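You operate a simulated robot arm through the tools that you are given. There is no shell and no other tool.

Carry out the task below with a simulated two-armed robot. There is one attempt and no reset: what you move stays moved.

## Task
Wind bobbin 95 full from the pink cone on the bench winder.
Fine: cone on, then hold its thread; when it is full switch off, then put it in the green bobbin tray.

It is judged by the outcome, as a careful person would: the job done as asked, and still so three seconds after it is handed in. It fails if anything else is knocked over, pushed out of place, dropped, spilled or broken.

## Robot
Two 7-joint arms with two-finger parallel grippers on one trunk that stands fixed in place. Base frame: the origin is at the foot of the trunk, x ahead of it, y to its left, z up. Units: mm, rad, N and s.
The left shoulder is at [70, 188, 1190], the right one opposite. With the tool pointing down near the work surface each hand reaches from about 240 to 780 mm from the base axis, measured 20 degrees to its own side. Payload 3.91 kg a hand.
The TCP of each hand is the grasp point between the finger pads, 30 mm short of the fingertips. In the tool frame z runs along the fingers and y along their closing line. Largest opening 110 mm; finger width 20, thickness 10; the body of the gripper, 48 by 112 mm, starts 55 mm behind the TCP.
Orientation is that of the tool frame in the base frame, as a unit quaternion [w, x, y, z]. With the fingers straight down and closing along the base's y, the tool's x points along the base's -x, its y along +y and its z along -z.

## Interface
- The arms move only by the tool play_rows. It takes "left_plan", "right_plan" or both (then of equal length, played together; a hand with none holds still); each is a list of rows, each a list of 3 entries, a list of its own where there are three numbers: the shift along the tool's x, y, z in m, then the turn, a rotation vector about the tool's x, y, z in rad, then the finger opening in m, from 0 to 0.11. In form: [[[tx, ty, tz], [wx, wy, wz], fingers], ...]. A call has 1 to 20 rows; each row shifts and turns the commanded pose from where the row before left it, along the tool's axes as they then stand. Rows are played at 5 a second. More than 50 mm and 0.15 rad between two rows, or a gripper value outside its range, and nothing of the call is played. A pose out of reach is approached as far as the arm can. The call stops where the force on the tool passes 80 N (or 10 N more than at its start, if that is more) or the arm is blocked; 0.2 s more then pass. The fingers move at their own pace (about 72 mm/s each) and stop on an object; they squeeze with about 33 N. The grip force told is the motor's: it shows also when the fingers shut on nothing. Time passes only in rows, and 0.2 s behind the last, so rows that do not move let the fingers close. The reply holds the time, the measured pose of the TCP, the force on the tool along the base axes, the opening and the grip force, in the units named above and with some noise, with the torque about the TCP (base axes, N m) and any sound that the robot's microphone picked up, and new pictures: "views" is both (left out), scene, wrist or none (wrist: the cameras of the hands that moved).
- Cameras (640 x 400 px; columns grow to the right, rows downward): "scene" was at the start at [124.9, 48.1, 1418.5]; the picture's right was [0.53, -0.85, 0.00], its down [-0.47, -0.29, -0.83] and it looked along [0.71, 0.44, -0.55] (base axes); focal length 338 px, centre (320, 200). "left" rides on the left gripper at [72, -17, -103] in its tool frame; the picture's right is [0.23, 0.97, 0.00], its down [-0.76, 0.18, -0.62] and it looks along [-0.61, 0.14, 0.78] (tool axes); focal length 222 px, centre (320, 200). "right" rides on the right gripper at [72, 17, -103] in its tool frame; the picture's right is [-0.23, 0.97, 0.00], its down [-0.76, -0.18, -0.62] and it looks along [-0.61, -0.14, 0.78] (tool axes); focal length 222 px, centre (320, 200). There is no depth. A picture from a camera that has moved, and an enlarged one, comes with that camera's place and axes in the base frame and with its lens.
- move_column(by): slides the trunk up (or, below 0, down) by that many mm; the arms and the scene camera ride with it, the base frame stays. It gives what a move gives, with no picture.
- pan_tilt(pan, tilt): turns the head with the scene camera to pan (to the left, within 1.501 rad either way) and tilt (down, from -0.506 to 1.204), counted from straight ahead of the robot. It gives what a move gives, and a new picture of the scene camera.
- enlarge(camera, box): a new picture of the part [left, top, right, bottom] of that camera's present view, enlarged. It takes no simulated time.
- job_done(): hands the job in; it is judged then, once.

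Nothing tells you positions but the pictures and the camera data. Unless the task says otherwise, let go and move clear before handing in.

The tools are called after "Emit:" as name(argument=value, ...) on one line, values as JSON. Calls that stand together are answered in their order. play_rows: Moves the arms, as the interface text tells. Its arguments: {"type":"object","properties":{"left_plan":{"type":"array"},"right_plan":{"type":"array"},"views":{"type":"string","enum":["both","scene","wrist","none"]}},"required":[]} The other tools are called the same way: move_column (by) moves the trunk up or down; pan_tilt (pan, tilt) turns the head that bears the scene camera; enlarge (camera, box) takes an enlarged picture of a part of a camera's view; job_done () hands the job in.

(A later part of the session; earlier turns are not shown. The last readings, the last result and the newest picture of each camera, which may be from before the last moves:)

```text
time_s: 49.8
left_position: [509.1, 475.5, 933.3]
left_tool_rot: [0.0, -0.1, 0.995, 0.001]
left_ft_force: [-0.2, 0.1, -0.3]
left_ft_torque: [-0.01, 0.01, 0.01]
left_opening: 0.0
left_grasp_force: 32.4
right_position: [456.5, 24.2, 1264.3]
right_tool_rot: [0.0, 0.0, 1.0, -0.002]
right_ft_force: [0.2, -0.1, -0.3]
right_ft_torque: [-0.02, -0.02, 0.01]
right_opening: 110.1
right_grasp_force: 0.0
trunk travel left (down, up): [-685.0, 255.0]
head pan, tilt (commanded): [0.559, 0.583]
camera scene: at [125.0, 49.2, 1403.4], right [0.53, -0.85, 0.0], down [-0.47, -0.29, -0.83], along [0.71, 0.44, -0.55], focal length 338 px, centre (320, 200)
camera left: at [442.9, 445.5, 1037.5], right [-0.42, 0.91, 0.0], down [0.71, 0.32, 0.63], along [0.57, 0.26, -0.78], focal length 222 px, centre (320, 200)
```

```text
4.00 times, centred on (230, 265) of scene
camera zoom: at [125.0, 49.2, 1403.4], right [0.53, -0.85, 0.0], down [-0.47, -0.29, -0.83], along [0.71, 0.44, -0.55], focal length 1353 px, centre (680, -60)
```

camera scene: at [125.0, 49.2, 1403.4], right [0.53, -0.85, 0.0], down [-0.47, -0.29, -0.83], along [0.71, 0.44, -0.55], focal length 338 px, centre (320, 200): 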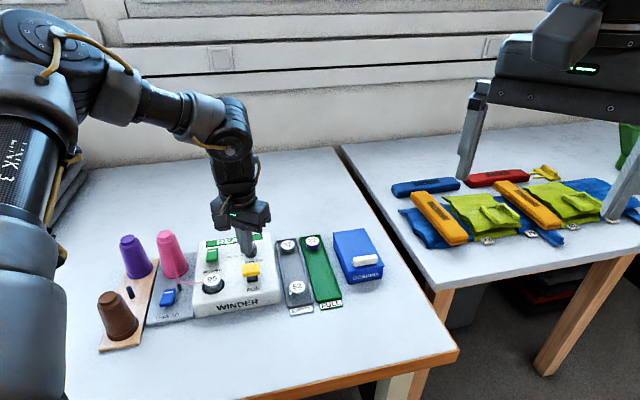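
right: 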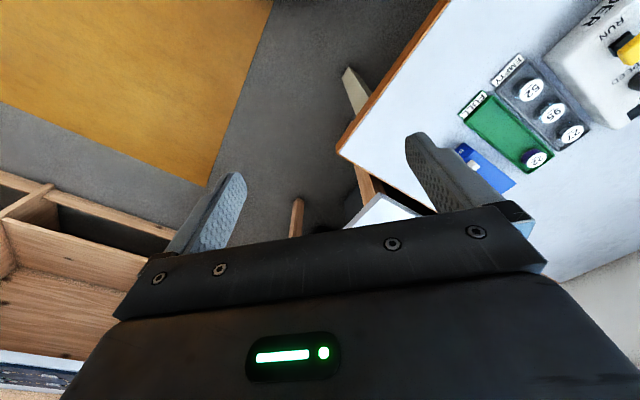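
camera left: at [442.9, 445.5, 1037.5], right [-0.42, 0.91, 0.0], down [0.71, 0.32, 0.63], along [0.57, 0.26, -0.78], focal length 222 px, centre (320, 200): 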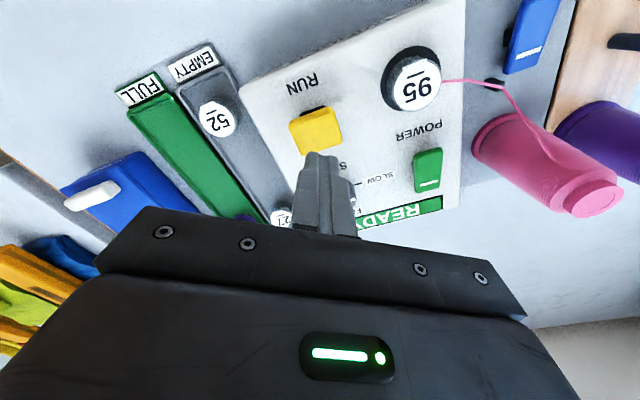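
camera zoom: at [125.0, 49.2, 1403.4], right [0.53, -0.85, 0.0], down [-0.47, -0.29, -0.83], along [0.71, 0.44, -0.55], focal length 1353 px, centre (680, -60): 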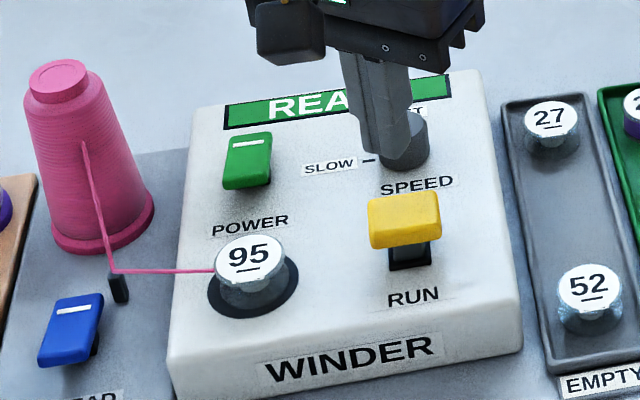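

POWER has latched and the display reads READY. I press down gently on the yellow RUN block to see how it behaves.

Emit:
play_rows(left_plan=[[[-0.0006, -0.0022, 0.02], [0, 0, 0], 0.0], [[0, 0, 0.02], [0, 0, 0], 0.0], [[0, 0, 0.004], [0, 0, 0], 0.0], [[0, 0, 0.003], [0, 0, 0], 0.0], [[0, 0, 0.003], [0, 0, 0], 0.0]], views="scene")

Emit:
enlarge(camera="scene", box=[180, 215, 280, 315])

```text
time_s: 51.0
left_position: [511.8, 472.9, 883.3]
left_tool_rot: [0.001, -0.101, 0.995, 0.0]
left_ft_force: [-0.2, -0.3, 1.1]
left_ft_torque: [-0.01, -0.01, -0.01]
left_opening: 0.0
left_grasp_force: 32.9
right_position: [457.2, 24.2, 1263.2]
right_tool_rot: [0.0, -0.001, 1.0, 0.0]
right_ft_force: [0.1, -0.4, -0.1]
right_ft_torque: [-0.02, -0.01, -0.01]
right_opening: 110.0
right_grasp_force: 0.0
trunk travel left (down, up): [-685.0, 255.0]
head pan, tilt (commanded): [0.559, 0.583]
camera scene: at [124.8, 48.3, 1403.5], right [0.53, -0.85, 0.0], down [-0.47, -0.29, -0.83], along [0.71, 0.44, -0.55], focal length 338 px, centre (320, 200)
```

scene: 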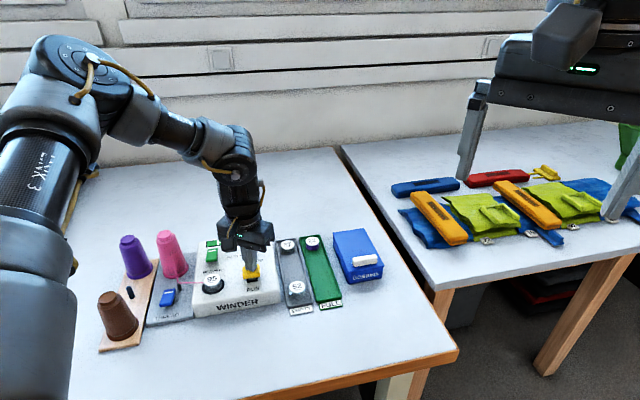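

```text
4.00 times, centred on (230, 265) of scene
camera zoom: at [124.8, 48.3, 1403.5], right [0.53, -0.85, 0.0], down [-0.47, -0.29, -0.83], along [0.71, 0.44, -0.55], focal length 1353 px, centre (680, -60)
```

zoom: 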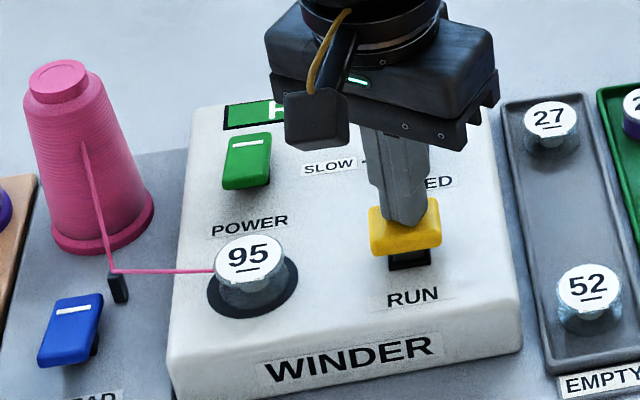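

Emit:
enlarge(camera="scene", box=[195, 232, 245, 262])

Emit:
enlarge(camera="left", box=[220, 60, 460, 240])

Emit:
enlarge(camera="right", box=[440, 0, 640, 160])

```text
12.80 times, centred on (220, 247) of scene
camera zoom: at [124.8, 48.3, 1403.5], right [0.53, -0.85, 0.0], down [-0.47, -0.29, -0.83], along [0.71, 0.44, -0.55], focal length 4328 px, centre (1600, -402)
```

zoom: 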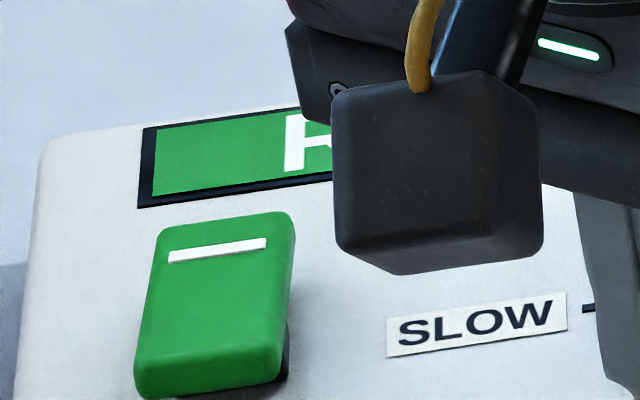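

```text
2.22 times, centred on (340, 150) of left
camera zoom: at [444.7, 441.2, 987.9], right [-0.42, 0.91, 0.0], down [0.71, 0.32, 0.63], along [0.57, 0.26, -0.78], focal length 494 px, centre (276, 311)
```

zoom: 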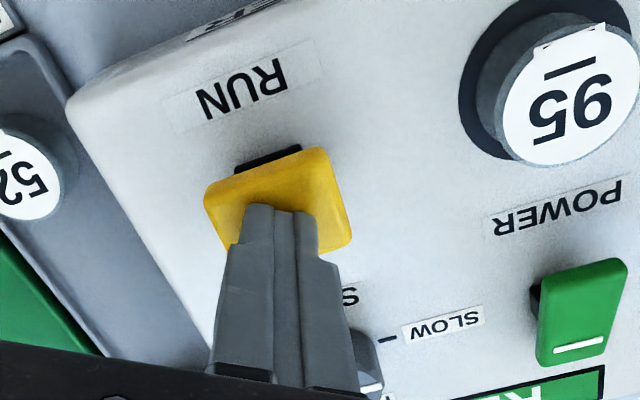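

```text
2.50 times, centred on (540, 80) of right
camera zoom: at [383.4, 40.8, 1367.5], right [0.23, 0.97, 0.0], down [0.76, -0.18, 0.62], along [0.61, -0.14, -0.78], focal length 555 px, centre (-230, 500)
```

zoom: 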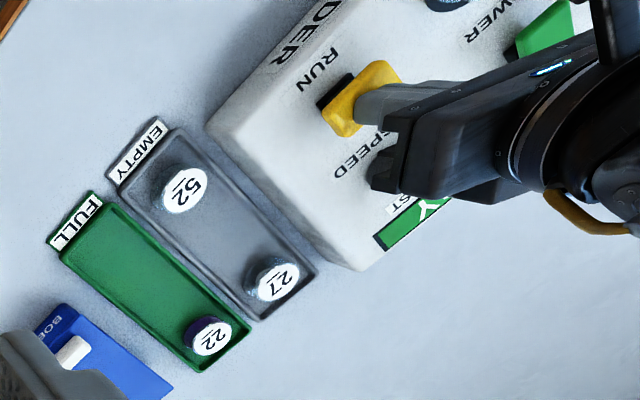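

Contact has only just begun and the display still says READY. I press further in small steps.

Emit:
play_rows(left_plan=[[[0, 0, 0.003], [0, 0, 0], 0.0], [[0, 0, 0.002], [0, 0, 0], 0.0]], views="scene")

Emit:
enlarge(camera="scene", box=[180, 225, 280, 305])

Emit:
enlarge(camera="left", box=[220, 60, 460, 240])

```text
time_s: 51.6
left_position: [512.9, 471.7, 879.3]
left_tool_rot: [0.001, -0.1, 0.995, 0.0]
left_ft_force: [-1.3, 1.0, 1.4]
left_ft_torque: [0.02, 0.05, -0.04]
left_opening: 0.1
left_grasp_force: 32.9
right_position: [456.4, 22.0, 1264.1]
right_tool_rot: [-0.001, -0.001, 1.0, 0.0]
right_ft_force: [0.4, 0.2, -0.1]
right_ft_torque: [-0.02, 0.02, 0.01]
right_opening: 110.0
right_grasp_force: 0.1
trunk travel left (down, up): [-685.0, 255.0]
head pan, tilt (commanded): [0.559, 0.583]
camera scene: at [124.5, 48.1, 1403.5], right [0.53, -0.85, 0.0], down [-0.47, -0.29, -0.83], along [0.71, 0.44, -0.55], focal length 338 px, centre (320, 200)
```

scene: 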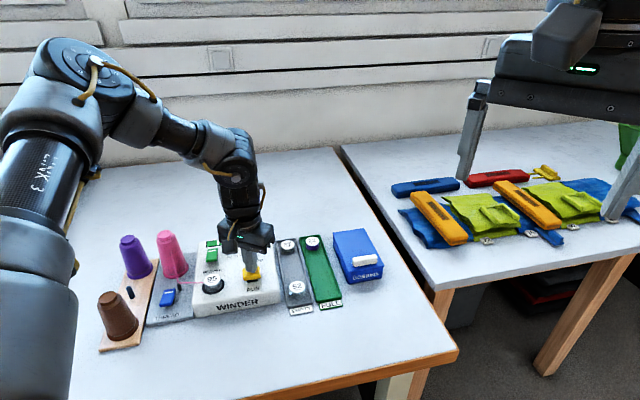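

```text
5.00 times, centred on (230, 265) of scene
camera zoom: at [124.5, 48.1, 1403.5], right [0.53, -0.85, 0.0], down [-0.47, -0.29, -0.83], along [0.71, 0.44, -0.55], focal length 1691 px, centre (770, -125)
```

zoom: 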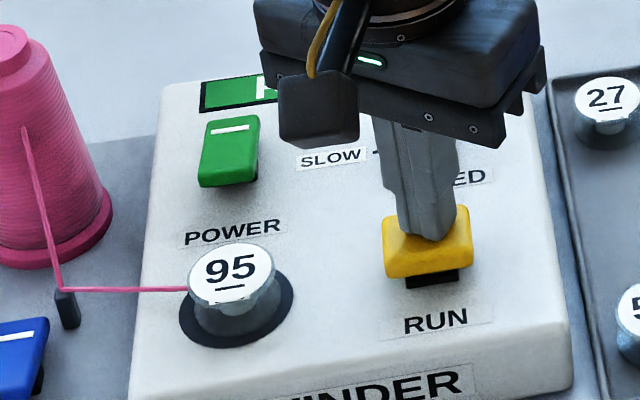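

```text
2.22 times, centred on (340, 150) of left
camera zoom: at [445.0, 441.1, 982.7], right [-0.42, 0.91, 0.0], down [0.71, 0.32, 0.63], along [0.57, 0.26, -0.78], focal length 494 px, centre (276, 311)
```

zoom: 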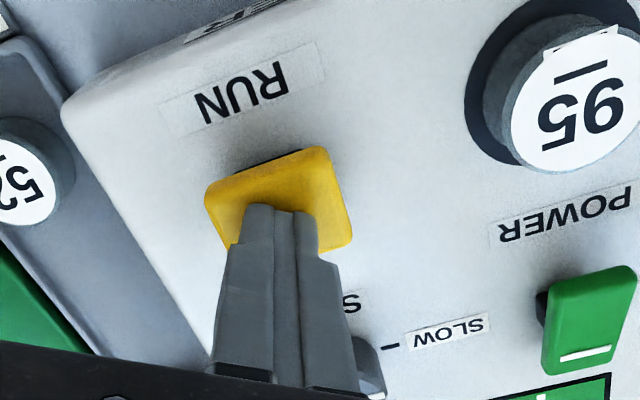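

The RUN block yields downward like a light push control. I keep pressing in small steps.

Emit:
play_rows(left_plan=[[[0, 0, 0.002], [0, 0, 0], 0.0], [[0, 0, 0.002], [0, 0, 0], 0.0]], views="none")

Emit:
enlarge(camera="scene", box=[180, 225, 280, 305])

Emit:
enlarge(camera="left", box=[220, 60, 460, 240])

```text
time_s: 52.2
left_position: [512.0, 471.4, 874.3]
left_tool_rot: [0.0, -0.099, 0.995, 0.0]
left_ft_force: [1.0, -0.1, 0.1]
left_ft_torque: [0.02, 0.02, -0.02]
left_opening: 0.1
left_grasp_force: 33.1
right_position: [456.6, 22.5, 1263.2]
right_tool_rot: [-0.001, -0.001, 1.0, -0.001]
right_ft_force: [-0.1, -0.2, -0.1]
right_ft_torque: [-0.04, 0.0, -0.01]
right_opening: 109.9
right_grasp_force: 0.2
trunk travel left (down, up): [-685.0, 255.0]
head pan, tilt (commanded): [0.559, 0.583]
```

```text
5.00 times, centred on (230, 265) of scene
camera zoom: at [125.0, 48.2, 1403.4], right [0.53, -0.85, 0.0], down [-0.47, -0.29, -0.83], along [0.71, 0.44, -0.55], focal length 1691 px, centre (770, -125)
```

zoom: 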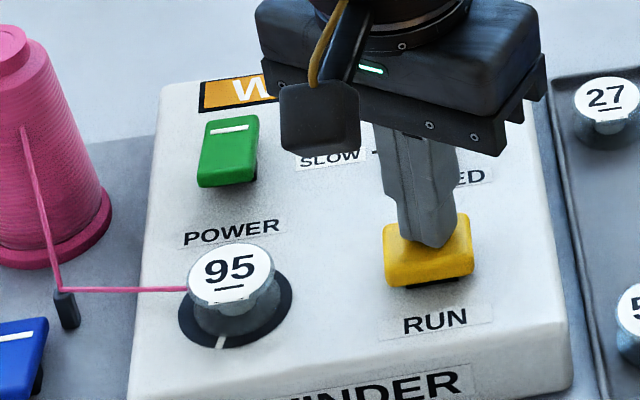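

```text
2.22 times, centred on (340, 150) of left
camera zoom: at [445.2, 441.0, 978.3], right [-0.42, 0.91, 0.0], down [0.71, 0.32, 0.63], along [0.57, 0.26, -0.78], focal length 494 px, centre (276, 311)
```

zoom: 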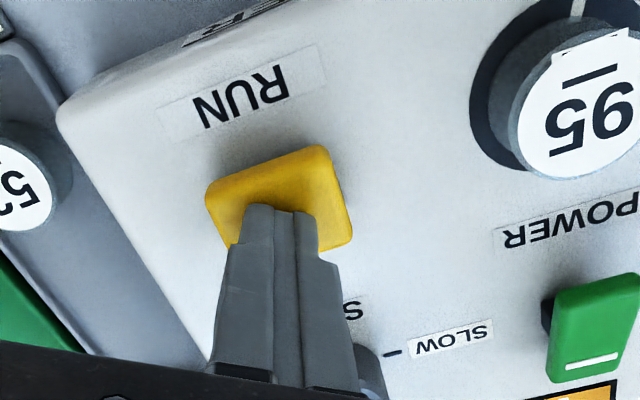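

The display turned to orange "W…" (winding) and the disc is turning. I hold RUN and watch the bobbin fill.

Emit:
play_rows(left_plan=[[[0, 0, 0], [0, 0, 0], 0.0], [[0, 0, 0], [0, 0, 0], 0.0], [[0, 0, 0], [0, 0, 0], 0.0], [[0, 0, 0], [0, 0, 0], 0.0]], views="none")

Emit:
enlarge(camera="scene", box=[180, 225, 280, 305])

```text
time_s: 53.2
left_position: [512.0, 472.5, 874.8]
left_tool_rot: [0.002, -0.1, 0.995, 0.001]
left_ft_force: [0.0, -0.4, 0.7]
left_ft_torque: [0.0, -0.01, -0.02]
left_opening: 0.0
left_grasp_force: 33.2
right_position: [456.5, 24.0, 1263.5]
right_tool_rot: [0.0, -0.001, 1.0, 0.0]
right_ft_force: [0.3, -0.3, -0.3]
right_ft_torque: [0.0, 0.02, 0.02]
right_opening: 110.0
right_grasp_force: 0.0
trunk travel left (down, up): [-685.0, 255.0]
head pan, tilt (commanded): [0.559, 0.583]
```

```text
5.00 times, centred on (230, 265) of scene
camera zoom: at [124.9, 48.3, 1403.5], right [0.53, -0.85, 0.0], down [-0.47, -0.29, -0.83], along [0.71, 0.44, -0.55], focal length 1691 px, centre (770, -125)
```

zoom: 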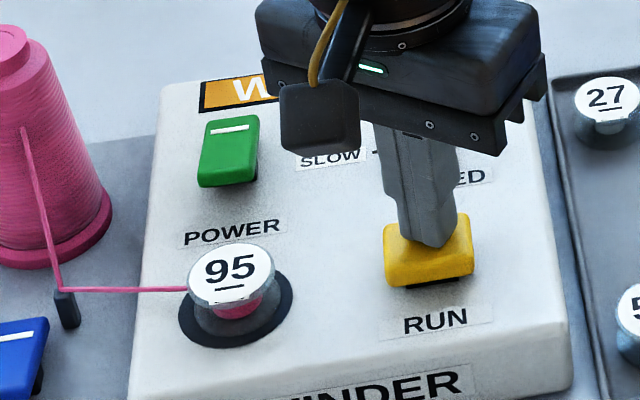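

Pink thread is building on the core. I continue holding in short spells, checking each time.

Emit:
play_rows(left_plan=[[[0, 0, 0], [0, 0, 0], 0.0], [[0, 0, 0], [0, 0, 0], 0.0], [[0, 0, 0], [0, 0, 0], 0.0], [[0, 0, 0], [0, 0, 0], 0.0], [[0, 0, 0], [0, 0, 0], 0.0]], views="none")

Emit:
enlarge(camera="scene", box=[195, 230, 255, 300])

```text
time_s: 54.4
left_position: [510.9, 471.3, 874.2]
left_tool_rot: [0.002, -0.1, 0.995, 0.001]
left_ft_force: [-1.0, 0.2, 0.6]
left_ft_torque: [0.01, 0.0, 0.01]
left_opening: 0.0
left_grasp_force: 33.2
right_position: [456.7, 22.8, 1263.3]
right_tool_rot: [0.0, -0.001, 1.0, 0.0]
right_ft_force: [0.3, 0.2, -0.6]
right_ft_torque: [0.0, 0.02, 0.02]
right_opening: 110.0
right_grasp_force: 0.0
trunk travel left (down, up): [-685.0, 255.0]
head pan, tilt (commanded): [0.559, 0.583]
```

```text
5.71 times, centred on (225, 265) of scene
camera zoom: at [124.9, 48.3, 1403.5], right [0.53, -0.85, 0.0], down [-0.47, -0.29, -0.83], along [0.71, 0.44, -0.55], focal length 1932 px, centre (863, -171)
```

zoom: 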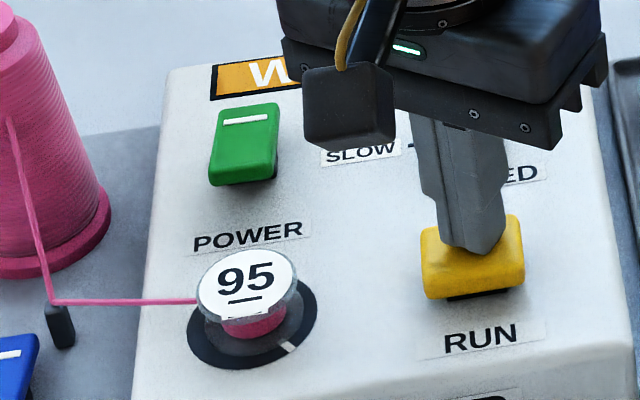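

Emit:
play_rows(left_plan=[[[0, 0, 0], [0, 0, 0], 0.0], [[0, 0, 0], [0, 0, 0], 0.0], [[0, 0, 0], [0, 0, 0], 0.0], [[0, 0, 0], [0, 0, 0], 0.0], [[0, 0, 0], [0, 0, 0], 0.0]], views="none")

Emit:
enlarge(camera="scene", box=[195, 230, 255, 300])

Emit:
enlarge(camera="scene", box=[200, 270, 230, 295])

```text
time_s: 55.6
left_position: [513.2, 471.3, 874.1]
left_tool_rot: [0.002, -0.099, 0.995, 0.0]
left_ft_force: [-0.7, -0.3, 0.4]
left_ft_torque: [-0.02, -0.03, 0.01]
left_opening: 0.0
left_grasp_force: 33.3
right_position: [456.4, 24.0, 1264.8]
right_tool_rot: [0.0, -0.001, 1.0, 0.0]
right_ft_force: [0.3, -0.1, 0.2]
right_ft_torque: [0.01, -0.02, 0.01]
right_opening: 110.1
right_grasp_force: 0.1
trunk travel left (down, up): [-685.0, 255.0]
head pan, tilt (commanded): [0.559, 0.583]
```

```text
5.71 times, centred on (225, 265) of scene
camera zoom: at [124.9, 48.3, 1403.5], right [0.53, -0.85, 0.0], down [-0.47, -0.29, -0.83], along [0.71, 0.44, -0.55], focal length 1932 px, centre (863, -171)
```

zoom: 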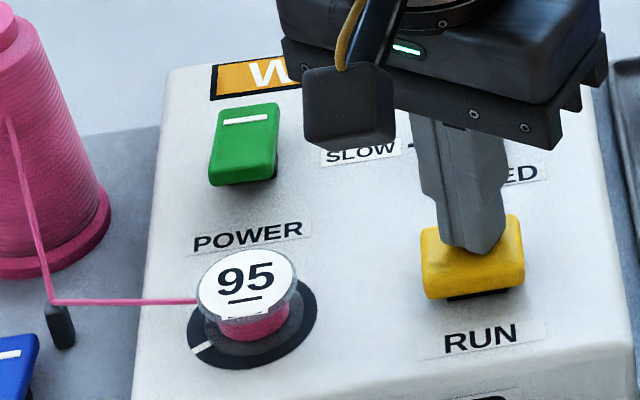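

```text
16.00 times, centred on (215, 282) of scene
camera zoom: at [124.9, 48.3, 1403.5], right [0.53, -0.85, 0.0], down [-0.47, -0.29, -0.83], along [0.71, 0.44, -0.55], focal length 5410 px, centre (2000, -1120)
```

zoom: 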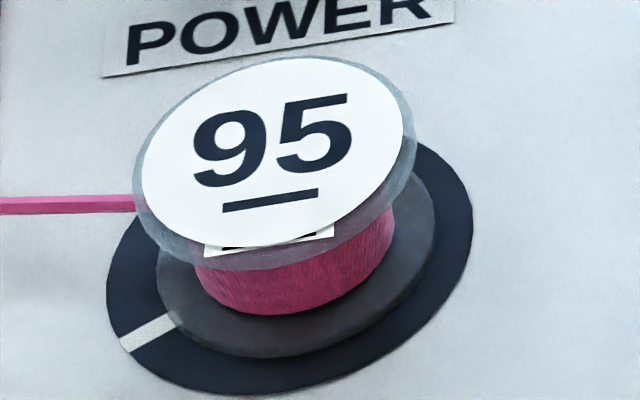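

The winding is at about 70% of the flange diameter. I keep going with checks.

Emit:
play_rows(left_plan=[[[0, 0, 0], [0, 0, 0], 0.0], [[0, 0, 0], [0, 0, 0], 0.0], [[0, 0, 0], [0, 0, 0], 0.0], [[0, 0, 0], [0, 0, 0], 0.0], [[0, 0, 0], [0, 0, 0], 0.0]], views="none")

Emit:
enlarge(camera="scene", box=[195, 230, 255, 300])

Emit:
enlarge(camera="scene", box=[200, 270, 230, 295])

```text
time_s: 56.8
left_position: [512.4, 471.7, 874.5]
left_tool_rot: [0.001, -0.099, 0.995, 0.0]
left_ft_force: [-0.3, -0.2, -0.6]
left_ft_torque: [0.03, 0.01, 0.01]
left_opening: 0.0
left_grasp_force: 33.6
right_position: [455.1, 24.3, 1263.6]
right_tool_rot: [-0.001, -0.001, 1.0, 0.001]
right_ft_force: [-0.2, 0.5, 1.3]
right_ft_torque: [0.01, -0.02, -0.01]
right_opening: 110.0
right_grasp_force: 0.1
trunk travel left (down, up): [-685.0, 255.0]
head pan, tilt (commanded): [0.559, 0.583]
```

```text
5.71 times, centred on (225, 265) of scene
camera zoom: at [124.9, 48.3, 1403.5], right [0.53, -0.85, 0.0], down [-0.47, -0.29, -0.83], along [0.71, 0.44, -0.55], focal length 1932 px, centre (863, -171)
```

zoom: 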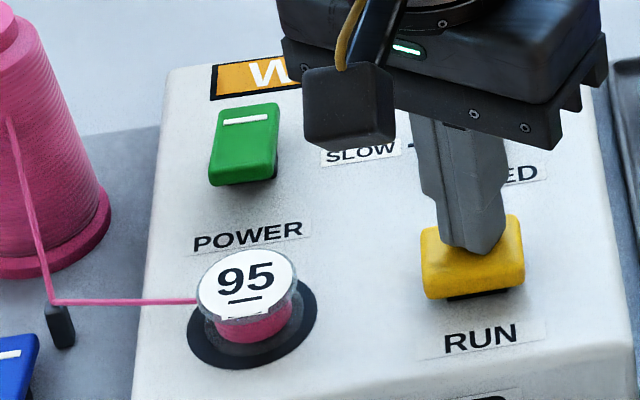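

```text
16.00 times, centred on (215, 282) of scene
camera zoom: at [124.9, 48.3, 1403.5], right [0.53, -0.85, 0.0], down [-0.47, -0.29, -0.83], along [0.71, 0.44, -0.55], focal length 5410 px, centre (2000, -1120)
```

zoom: 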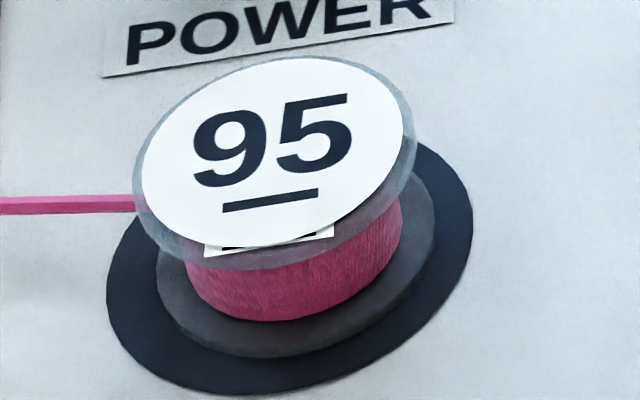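

Emit:
play_rows(left_plan=[[[0, 0, 0], [0, 0, 0], 0.0], [[0, 0, 0], [0, 0, 0], 0.0], [[0, 0, 0], [0, 0, 0], 0.0], [[0, 0, 0], [0, 0, 0], 0.0]], views="none")

Emit:
enlarge(camera="scene", box=[195, 230, 255, 300])

Emit:
enlarge(camera="scene", box=[200, 270, 230, 295])

Emit:
enlarge(camera="right", box=[520, 0, 640, 120])

```text
time_s: 57.8
left_position: [512.0, 472.4, 873.8]
left_tool_rot: [0.002, -0.099, 0.995, 0.001]
left_ft_force: [-0.4, 0.1, 0.9]
left_ft_torque: [0.04, 0.0, 0.01]
left_opening: 0.1
left_grasp_force: 33.0
right_position: [456.7, 23.3, 1263.3]
right_tool_rot: [0.0, -0.001, 1.0, 0.001]
right_ft_force: [0.0, -0.4, -0.1]
right_ft_torque: [-0.03, 0.0, 0.01]
right_opening: 109.9
right_grasp_force: 0.1
trunk travel left (down, up): [-685.0, 255.0]
head pan, tilt (commanded): [0.559, 0.583]
```

```text
5.71 times, centred on (225, 265) of scene
camera zoom: at [124.9, 48.2, 1403.5], right [0.53, -0.85, 0.0], down [-0.47, -0.29, -0.83], along [0.71, 0.44, -0.55], focal length 1932 px, centre (863, -171)
```

zoom: 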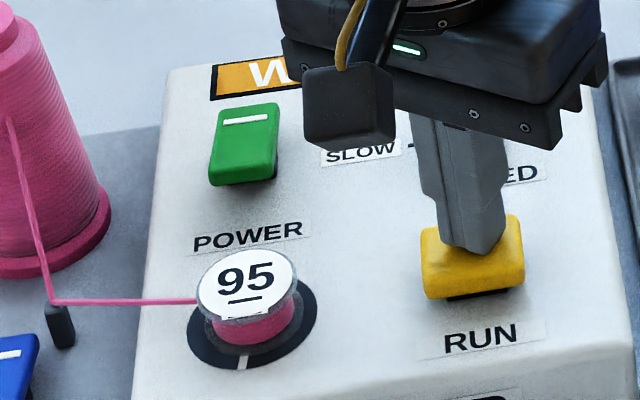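

```text
16.00 times, centred on (215, 282) of scene
camera zoom: at [124.9, 48.2, 1403.5], right [0.53, -0.85, 0.0], down [-0.47, -0.29, -0.83], along [0.71, 0.44, -0.55], focal length 5410 px, centre (2000, -1120)
```

zoom: 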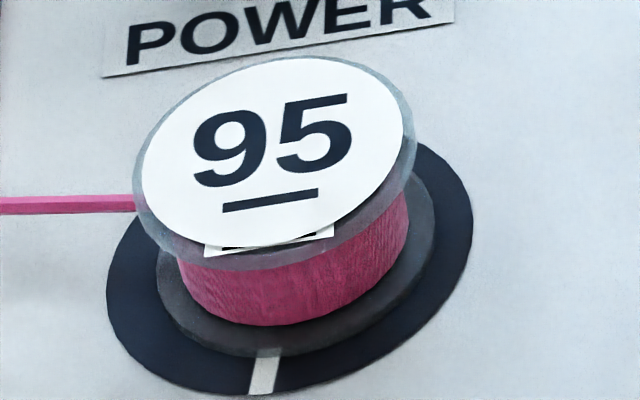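

```text
3.33 times, centred on (580, 60) of right
camera zoom: at [383.6, 40.8, 1367.4], right [0.23, 0.97, 0.0], down [0.76, -0.18, 0.62], along [0.61, -0.14, -0.78], focal length 740 px, centre (-547, 667)
```

zoom: 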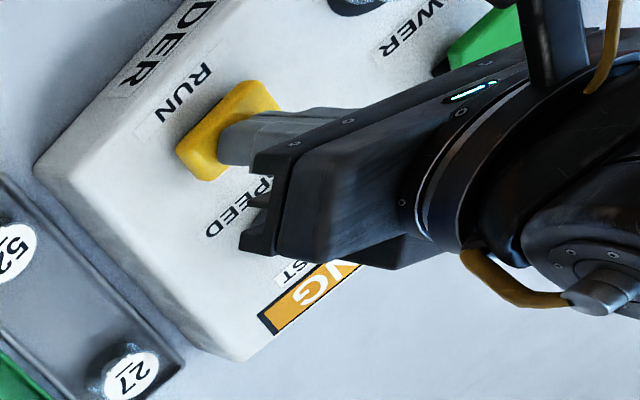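

About 83% now, display still WINDING. I continue in shorter spells.

Emit:
play_rows(left_plan=[[[0, 0, 0], [0, 0, 0], 0.0], [[0, 0, 0], [0, 0, 0], 0.0], [[0, 0, 0], [0, 0, 0], 0.0], [[0, 0, 0], [0, 0, 0], 0.0]], views="none")

Emit:
enlarge(camera="scene", box=[195, 230, 255, 300])

Emit:
enlarge(camera="scene", box=[200, 270, 230, 295])

```text
time_s: 58.8
left_position: [512.5, 471.7, 874.5]
left_tool_rot: [0.001, -0.099, 0.995, 0.0]
left_ft_force: [0.4, -0.5, 0.9]
left_ft_torque: [-0.05, 0.0, -0.02]
left_opening: 0.0
left_grasp_force: 33.4
right_position: [456.1, 23.9, 1264.3]
right_tool_rot: [0.0, -0.001, 1.0, 0.0]
right_ft_force: [0.3, 0.2, -0.6]
right_ft_torque: [-0.03, 0.01, 0.02]
right_opening: 109.9
right_grasp_force: 0.1
trunk travel left (down, up): [-685.0, 255.0]
head pan, tilt (commanded): [0.559, 0.583]
```

```text
5.71 times, centred on (225, 265) of scene
camera zoom: at [124.9, 48.3, 1403.5], right [0.53, -0.85, 0.0], down [-0.47, -0.29, -0.83], along [0.71, 0.44, -0.55], focal length 1932 px, centre (863, -171)
```

zoom: 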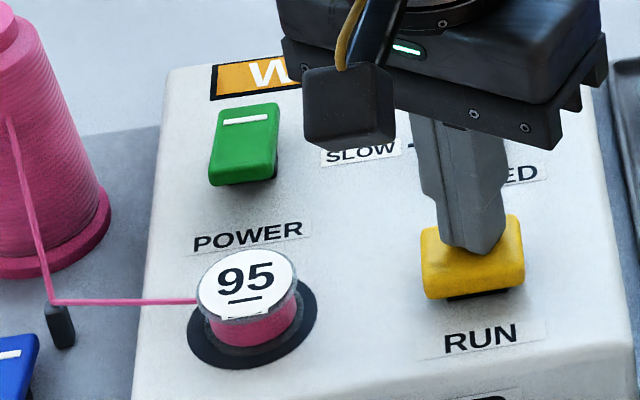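

```text
16.00 times, centred on (215, 282) of scene
camera zoom: at [124.9, 48.3, 1403.5], right [0.53, -0.85, 0.0], down [-0.47, -0.29, -0.83], along [0.71, 0.44, -0.55], focal length 5410 px, centre (2000, -1120)
```

zoom: 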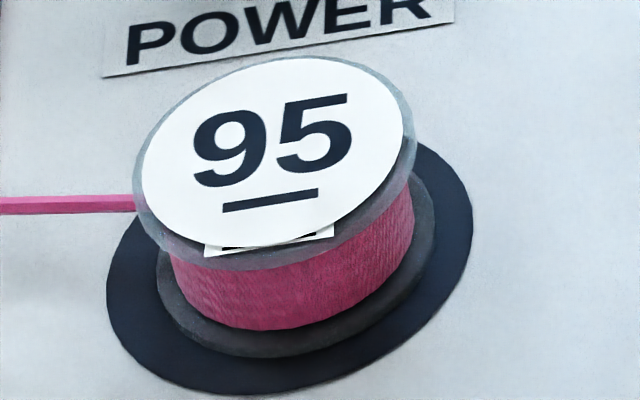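

Emit:
play_rows(left_plan=[[[0, 0, 0], [0, 0, 0], 0.0], [[0, 0, 0], [0, 0, 0], 0.0], [[0, 0, 0], [0, 0, 0], 0.0]], views="none")

Emit:
enlarge(camera="scene", box=[195, 230, 255, 300])

Emit:
enlarge(camera="scene", box=[200, 270, 230, 295])

Emit:
enlarge(camera="scene", box=[295, 230, 330, 260])

```text
time_s: 59.6
left_position: [511.7, 471.1, 874.2]
left_tool_rot: [0.002, -0.1, 0.995, 0.0]
left_ft_force: [-0.4, -0.3, -0.3]
left_ft_torque: [0.04, 0.02, 0.03]
left_opening: 0.0
left_grasp_force: 32.8
right_position: [456.6, 23.5, 1262.6]
right_tool_rot: [0.0, -0.001, 1.0, 0.0]
right_ft_force: [-0.2, -0.5, -0.4]
right_ft_torque: [0.01, -0.04, -0.01]
right_opening: 109.9
right_grasp_force: 0.0
trunk travel left (down, up): [-685.0, 255.0]
head pan, tilt (commanded): [0.559, 0.583]
```

```text
5.71 times, centred on (225, 265) of scene
camera zoom: at [124.9, 48.3, 1403.5], right [0.53, -0.85, 0.0], down [-0.47, -0.29, -0.83], along [0.71, 0.44, -0.55], focal length 1932 px, centre (863, -171)
```

zoom: 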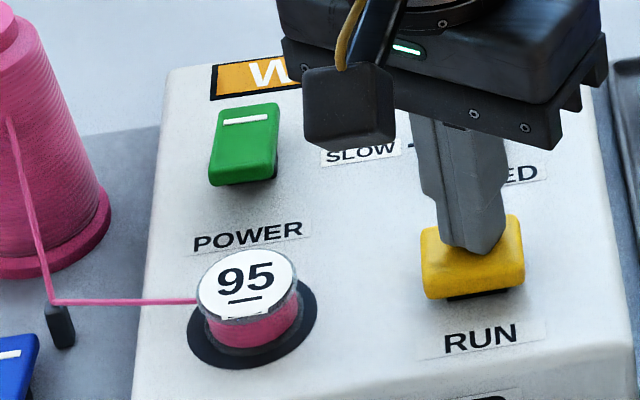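

```text
16.00 times, centred on (215, 282) of scene
camera zoom: at [124.9, 48.3, 1403.5], right [0.53, -0.85, 0.0], down [-0.47, -0.29, -0.83], along [0.71, 0.44, -0.55], focal length 5410 px, centre (2000, -1120)
```

zoom: 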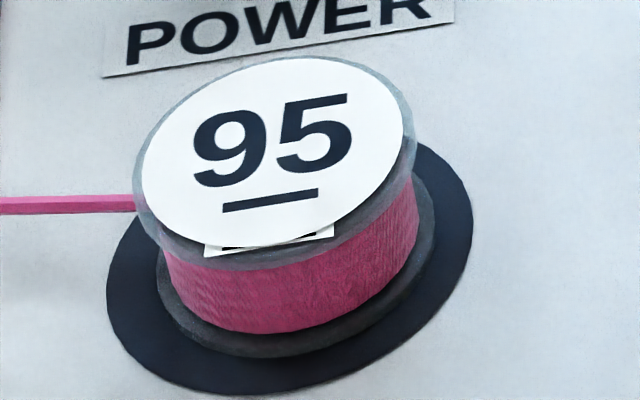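

```text
13.33 times, centred on (312, 245) of scene
camera zoom: at [124.9, 48.3, 1403.5], right [0.53, -0.85, 0.0], down [-0.47, -0.29, -0.83], along [0.71, 0.44, -0.55], focal length 4509 px, centre (420, -400)
```

zoom: 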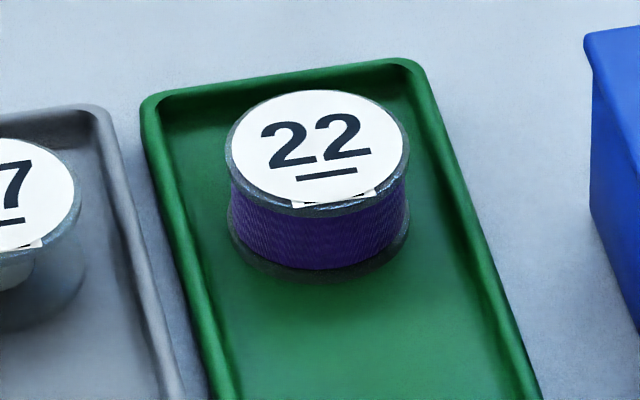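

Bobbin 22 in the FULL tray is wound to about 97% of its flange; bobbin 95 is at about 91%. I proceed in smaller steps.

Emit:
play_rows(left_plan=[[[0, 0, 0], [0, 0, 0], 0.0], [[0, 0, 0], [0, 0, 0], 0.0]], views="none")

Emit:
enlarge(camera="scene", box=[195, 230, 255, 300])

Emit:
enlarge(camera="scene", box=[200, 270, 230, 295])

```text
time_s: 60.2
left_position: [511.6, 472.1, 873.9]
left_tool_rot: [0.001, -0.099, 0.995, 0.0]
left_ft_force: [0.0, -0.1, 0.4]
left_ft_torque: [0.02, 0.01, 0.01]
left_opening: 0.0
left_grasp_force: 33.0
right_position: [456.3, 23.8, 1263.6]
right_tool_rot: [0.0, 0.0, 1.0, 0.0]
right_ft_force: [0.0, 0.1, -0.2]
right_ft_torque: [0.01, -0.01, -0.01]
right_opening: 110.1
right_grasp_force: 0.0
trunk travel left (down, up): [-685.0, 255.0]
head pan, tilt (commanded): [0.559, 0.583]
```

```text
5.71 times, centred on (225, 265) of scene
camera zoom: at [124.9, 48.3, 1403.5], right [0.53, -0.85, 0.0], down [-0.47, -0.29, -0.83], along [0.71, 0.44, -0.55], focal length 1932 px, centre (863, -171)
```

zoom: 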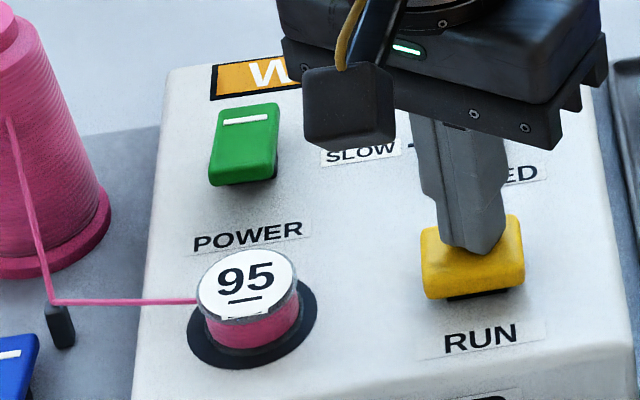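

```text
16.00 times, centred on (215, 282) of scene
camera zoom: at [124.9, 48.3, 1403.5], right [0.53, -0.85, 0.0], down [-0.47, -0.29, -0.83], along [0.71, 0.44, -0.55], focal length 5410 px, centre (2000, -1120)
```

zoom: 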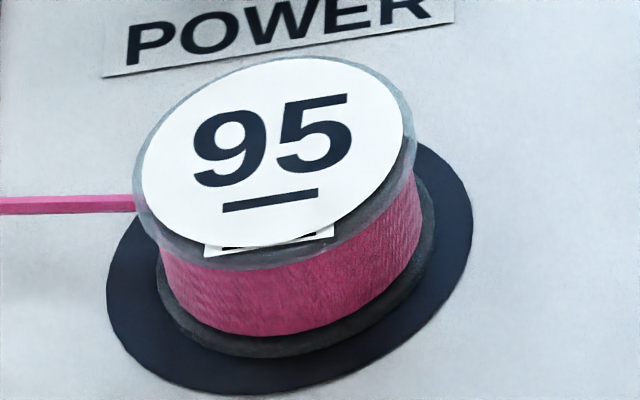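

Emit:
play_rows(left_plan=[[[0, 0, 0], [0, 0, 0], 0.0], [[0, 0, 0], [0, 0, 0], 0.0]], views="none")

Emit:
enlarge(camera="scene", box=[195, 230, 255, 300])

Emit:
enlarge(camera="scene", box=[200, 270, 230, 295])

```text
time_s: 60.8
left_position: [512.6, 471.0, 874.0]
left_tool_rot: [0.002, -0.099, 0.995, 0.0]
left_ft_force: [-0.2, 0.4, 0.2]
left_ft_torque: [0.0, -0.03, 0.0]
left_opening: 0.0
left_grasp_force: 32.5
right_position: [456.6, 23.5, 1263.8]
right_tool_rot: [0.001, -0.001, 1.0, 0.0]
right_ft_force: [0.3, -0.8, -0.6]
right_ft_torque: [0.04, -0.02, 0.0]
right_opening: 110.0
right_grasp_force: 0.1
trunk travel left (down, up): [-685.0, 255.0]
head pan, tilt (commanded): [0.559, 0.583]
```

```text
5.71 times, centred on (225, 265) of scene
camera zoom: at [124.9, 48.3, 1403.5], right [0.53, -0.85, 0.0], down [-0.47, -0.29, -0.83], along [0.71, 0.44, -0.55], focal length 1932 px, centre (863, -171)
```

zoom: 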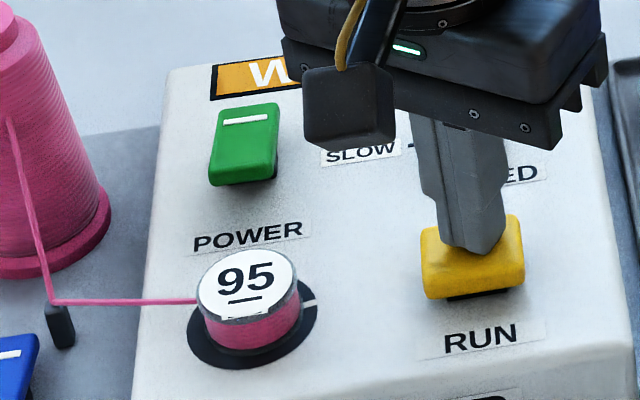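

```text
16.00 times, centred on (215, 282) of scene
camera zoom: at [124.9, 48.3, 1403.5], right [0.53, -0.85, 0.0], down [-0.47, -0.29, -0.83], along [0.71, 0.44, -0.55], focal length 5410 px, centre (2000, -1120)
```

zoom: 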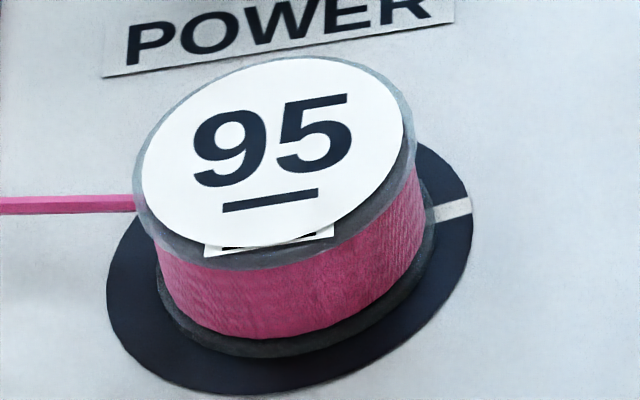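

About 96% now, display still WINDING. One short spell more.

Emit:
play_rows(left_plan=[[[0, 0, 0], [0, 0, 0], 0.0]], views="none")

Emit:
enlarge(camera="scene", box=[195, 230, 255, 300])

Emit:
enlarge(camera="scene", box=[200, 270, 230, 295])

```text
time_s: 61.2
left_position: [511.5, 471.9, 874.9]
left_tool_rot: [0.002, -0.099, 0.995, 0.0]
left_ft_force: [0.8, 1.8, 7.3]
left_ft_torque: [0.05, 0.03, 0.02]
left_opening: 0.3
left_grasp_force: 32.4
right_position: [456.0, 22.8, 1264.0]
right_tool_rot: [0.0, -0.001, 1.0, 0.0]
right_ft_force: [-0.7, 0.3, 0.4]
right_ft_torque: [0.01, -0.04, -0.01]
right_opening: 110.1
right_grasp_force: 0.0
trunk travel left (down, up): [-685.0, 255.0]
head pan, tilt (commanded): [0.559, 0.583]
```

```text
5.71 times, centred on (225, 265) of scene
camera zoom: at [123.9, 47.7, 1403.7], right [0.53, -0.85, 0.0], down [-0.47, -0.29, -0.84], along [0.71, 0.44, -0.55], focal length 1932 px, centre (863, -171)
```

zoom: 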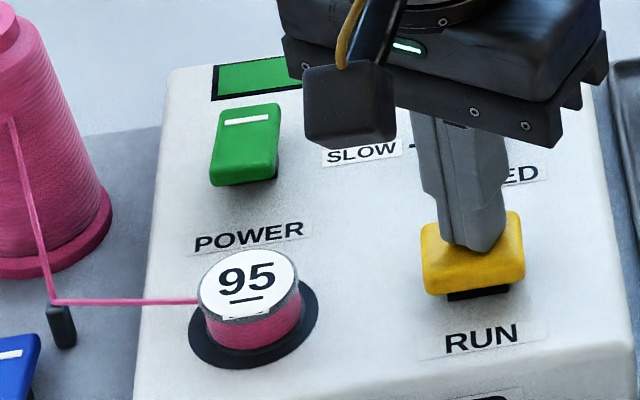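

```text
16.00 times, centred on (215, 282) of scene
camera zoom: at [123.9, 47.7, 1403.7], right [0.53, -0.85, 0.0], down [-0.47, -0.29, -0.84], along [0.71, 0.44, -0.55], focal length 5410 px, centre (2000, -1120)
```

zoom: 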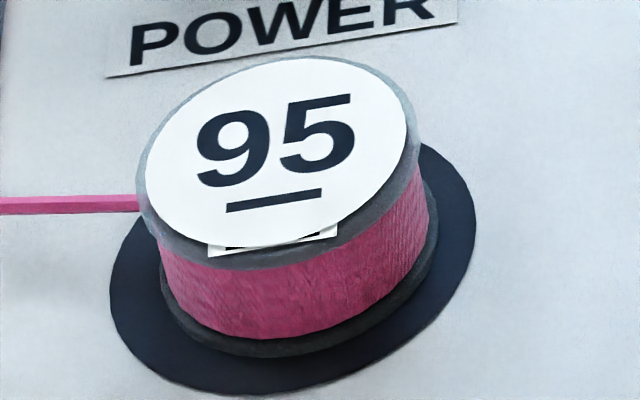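

The display turned green and RUN pushed back up: it looks like it reached FULL. I lift straight off to read the display.

Emit:
play_rows(left_plan=[[[0, 0, -0.02], [0, 0, 0], 0.0], [[0, 0, -0.04], [0, 0, 0], 0.0], [[0, 0, -0.03], [0, 0, 0], 0.0]], views="scene")

Emit:
enlarge(camera="scene", box=[180, 215, 280, 315])

Emit:
enlarge(camera="left", box=[220, 0, 460, 210])

```text
time_s: 62.0
left_position: [512.4, 469.6, 963.2]
left_tool_rot: [0.002, -0.1, 0.995, 0.002]
left_ft_force: [-0.5, 0.3, 0.0]
left_ft_torque: [-0.01, -0.04, 0.01]
left_opening: 0.1
left_grasp_force: 32.9
right_position: [456.7, 23.3, 1264.0]
right_tool_rot: [-0.001, 0.0, 1.0, 0.0]
right_ft_force: [0.0, 0.8, 0.3]
right_ft_torque: [0.0, -0.02, 0.0]
right_opening: 110.2
right_grasp_force: 0.0
trunk travel left (down, up): [-685.0, 255.0]
head pan, tilt (commanded): [0.559, 0.583]
camera scene: at [124.1, 47.5, 1403.5], right [0.53, -0.85, 0.0], down [-0.47, -0.29, -0.83], along [0.71, 0.44, -0.55], focal length 338 px, centre (320, 200)
```

scene: 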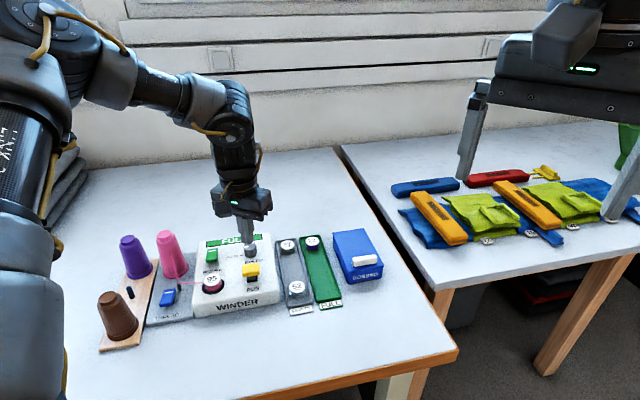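

```text
4.00 times, centred on (230, 265) of scene
camera zoom: at [124.1, 47.5, 1403.5], right [0.53, -0.85, 0.0], down [-0.47, -0.29, -0.83], along [0.71, 0.44, -0.55], focal length 1353 px, centre (680, -60)
```

zoom: 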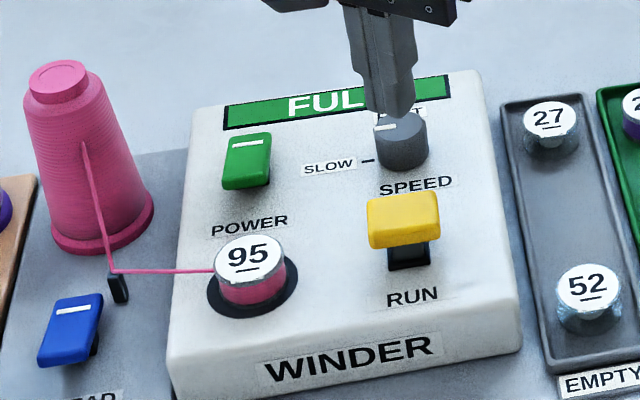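

```text
1.90 times, centred on (340, 105) of left
camera zoom: at [445.1, 438.8, 1067.7], right [-0.41, 0.91, 0.0], down [0.71, 0.32, 0.63], along [0.57, 0.26, -0.78], focal length 423 px, centre (282, 381)
```

zoom: 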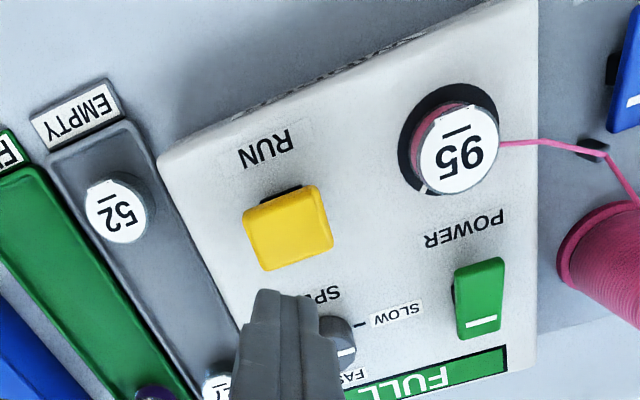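

Display reads FULL and RUN has sprung back up. Now I switch POWER off by pressing its near, unmarked end.

Emit:
play_rows(left_plan=[[[-0.0008, 0.0377, 0], [0, 0, 0], 0.0], [[-0.0008, 0.0377, 0], [0, 0, 0], 0.0], [[-0.0009, 0.0378, 0], [0, 0, 0], 0.0], [[0, 0, 0.028], [0, 0, 0], 0.0], [[0, 0, 0.028], [0, 0, 0], 0.0], [[0, 0, 0], [0, 0, 0], 0.0]], views="both")

Emit:
enlarge(camera="left", box=[220, 60, 420, 210])

Emit:
enlarge(camera="scene", box=[180, 215, 280, 315])

```text
time_s: 63.4
left_position: [491.0, 583.2, 909.3]
left_tool_rot: [0.002, -0.1, 0.995, 0.0]
left_ft_force: [0.1, -0.1, 0.0]
left_ft_torque: [0.04, 0.01, -0.03]
left_opening: 0.0
left_grasp_force: 33.1
right_position: [454.8, 23.5, 1264.5]
right_tool_rot: [0.0, -0.001, 1.0, -0.001]
right_ft_force: [-0.7, -0.1, -0.5]
right_ft_torque: [-0.01, 0.02, 0.0]
right_opening: 110.1
right_grasp_force: 0.1
trunk travel left (down, up): [-685.0, 255.0]
head pan, tilt (commanded): [0.559, 0.583]
camera scene: at [124.3, 48.0, 1403.6], right [0.53, -0.85, 0.0], down [-0.47, -0.29, -0.83], along [0.71, 0.44, -0.55], focal length 338 px, centre (320, 200)
camera left: at [424.0, 552.6, 1013.1], right [-0.42, 0.91, 0.0], down [0.71, 0.32, 0.63], along [0.57, 0.26, -0.78], focal length 222 px, centre (320, 200)
```

scene: 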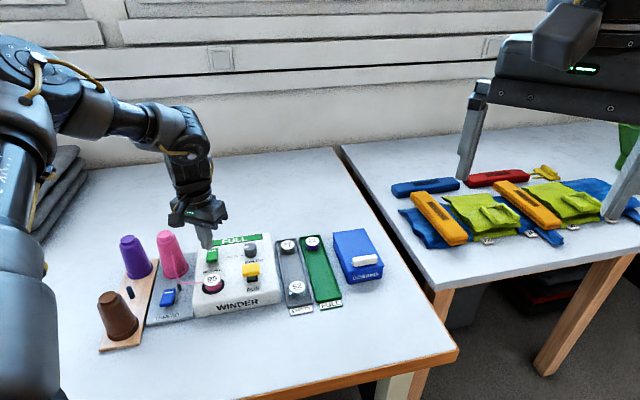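
left: 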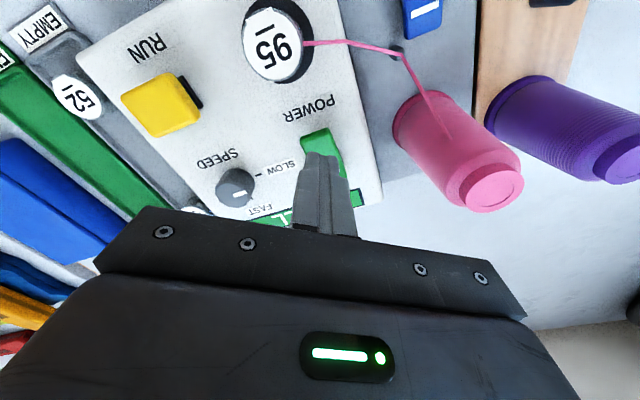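

```text
2.67 times, centred on (320, 135) of left
camera zoom: at [424.0, 552.6, 1013.1], right [-0.42, 0.91, 0.0], down [0.71, 0.32, 0.63], along [0.57, 0.26, -0.78], focal length 592 px, centre (320, 373)
```

zoom: 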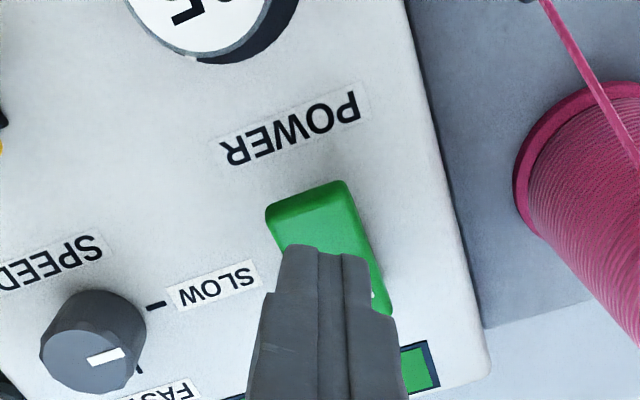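

```text
4.00 times, centred on (230, 265) of scene
camera zoom: at [124.3, 48.0, 1403.6], right [0.53, -0.85, 0.0], down [-0.47, -0.29, -0.83], along [0.71, 0.44, -0.55], focal length 1353 px, centre (680, -60)
```

zoom: 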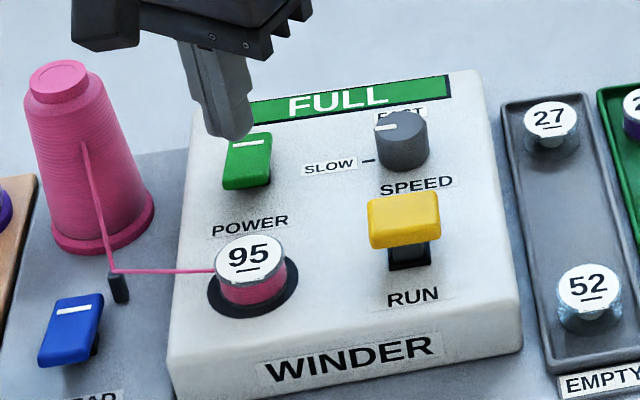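

Emit:
play_rows(left_plan=[[[-0.0022, -0.0004, 0.013], [0, 0, 0], 0.0], [[0, 0, 0.013], [0, 0, 0], 0.0], [[0, 0, 0.004], [0, 0, 0], 0.0], [[0, 0, 0.003], [0, 0, 0], 0.0], [[0, 0, 0.003], [0, 0, 0], 0.0]], views="none")

Emit:
enlarge(camera="scene", box=[180, 215, 280, 315])

```text
time_s: 64.6
left_position: [492.9, 581.4, 874.7]
left_tool_rot: [0.002, -0.099, 0.995, 0.001]
left_ft_force: [-4.6, -1.7, 14.6]
left_ft_torque: [0.12, 0.02, 0.06]
left_opening: 0.1
left_grasp_force: 33.5
right_position: [455.8, 22.9, 1265.5]
right_tool_rot: [0.0, -0.001, 1.0, 0.0]
right_ft_force: [0.5, -0.3, -1.0]
right_ft_torque: [0.0, 0.04, 0.02]
right_opening: 110.2
right_grasp_force: 0.0
trunk travel left (down, up): [-685.0, 255.0]
head pan, tilt (commanded): [0.559, 0.583]
```

```text
4.00 times, centred on (230, 265) of scene
camera zoom: at [122.4, 46.2, 1404.0], right [0.53, -0.85, 0.0], down [-0.47, -0.29, -0.84], along [0.71, 0.44, -0.55], focal length 1353 px, centre (680, -60)
```

zoom: 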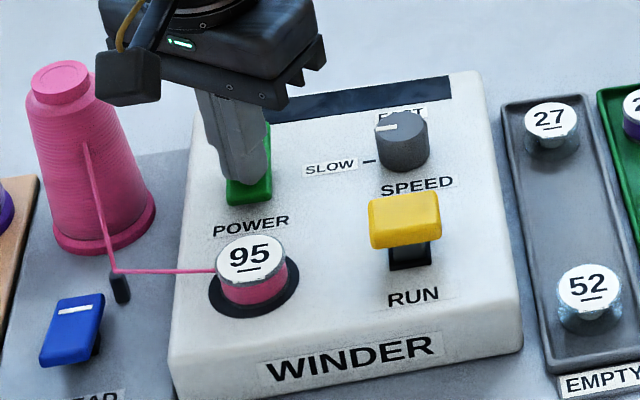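

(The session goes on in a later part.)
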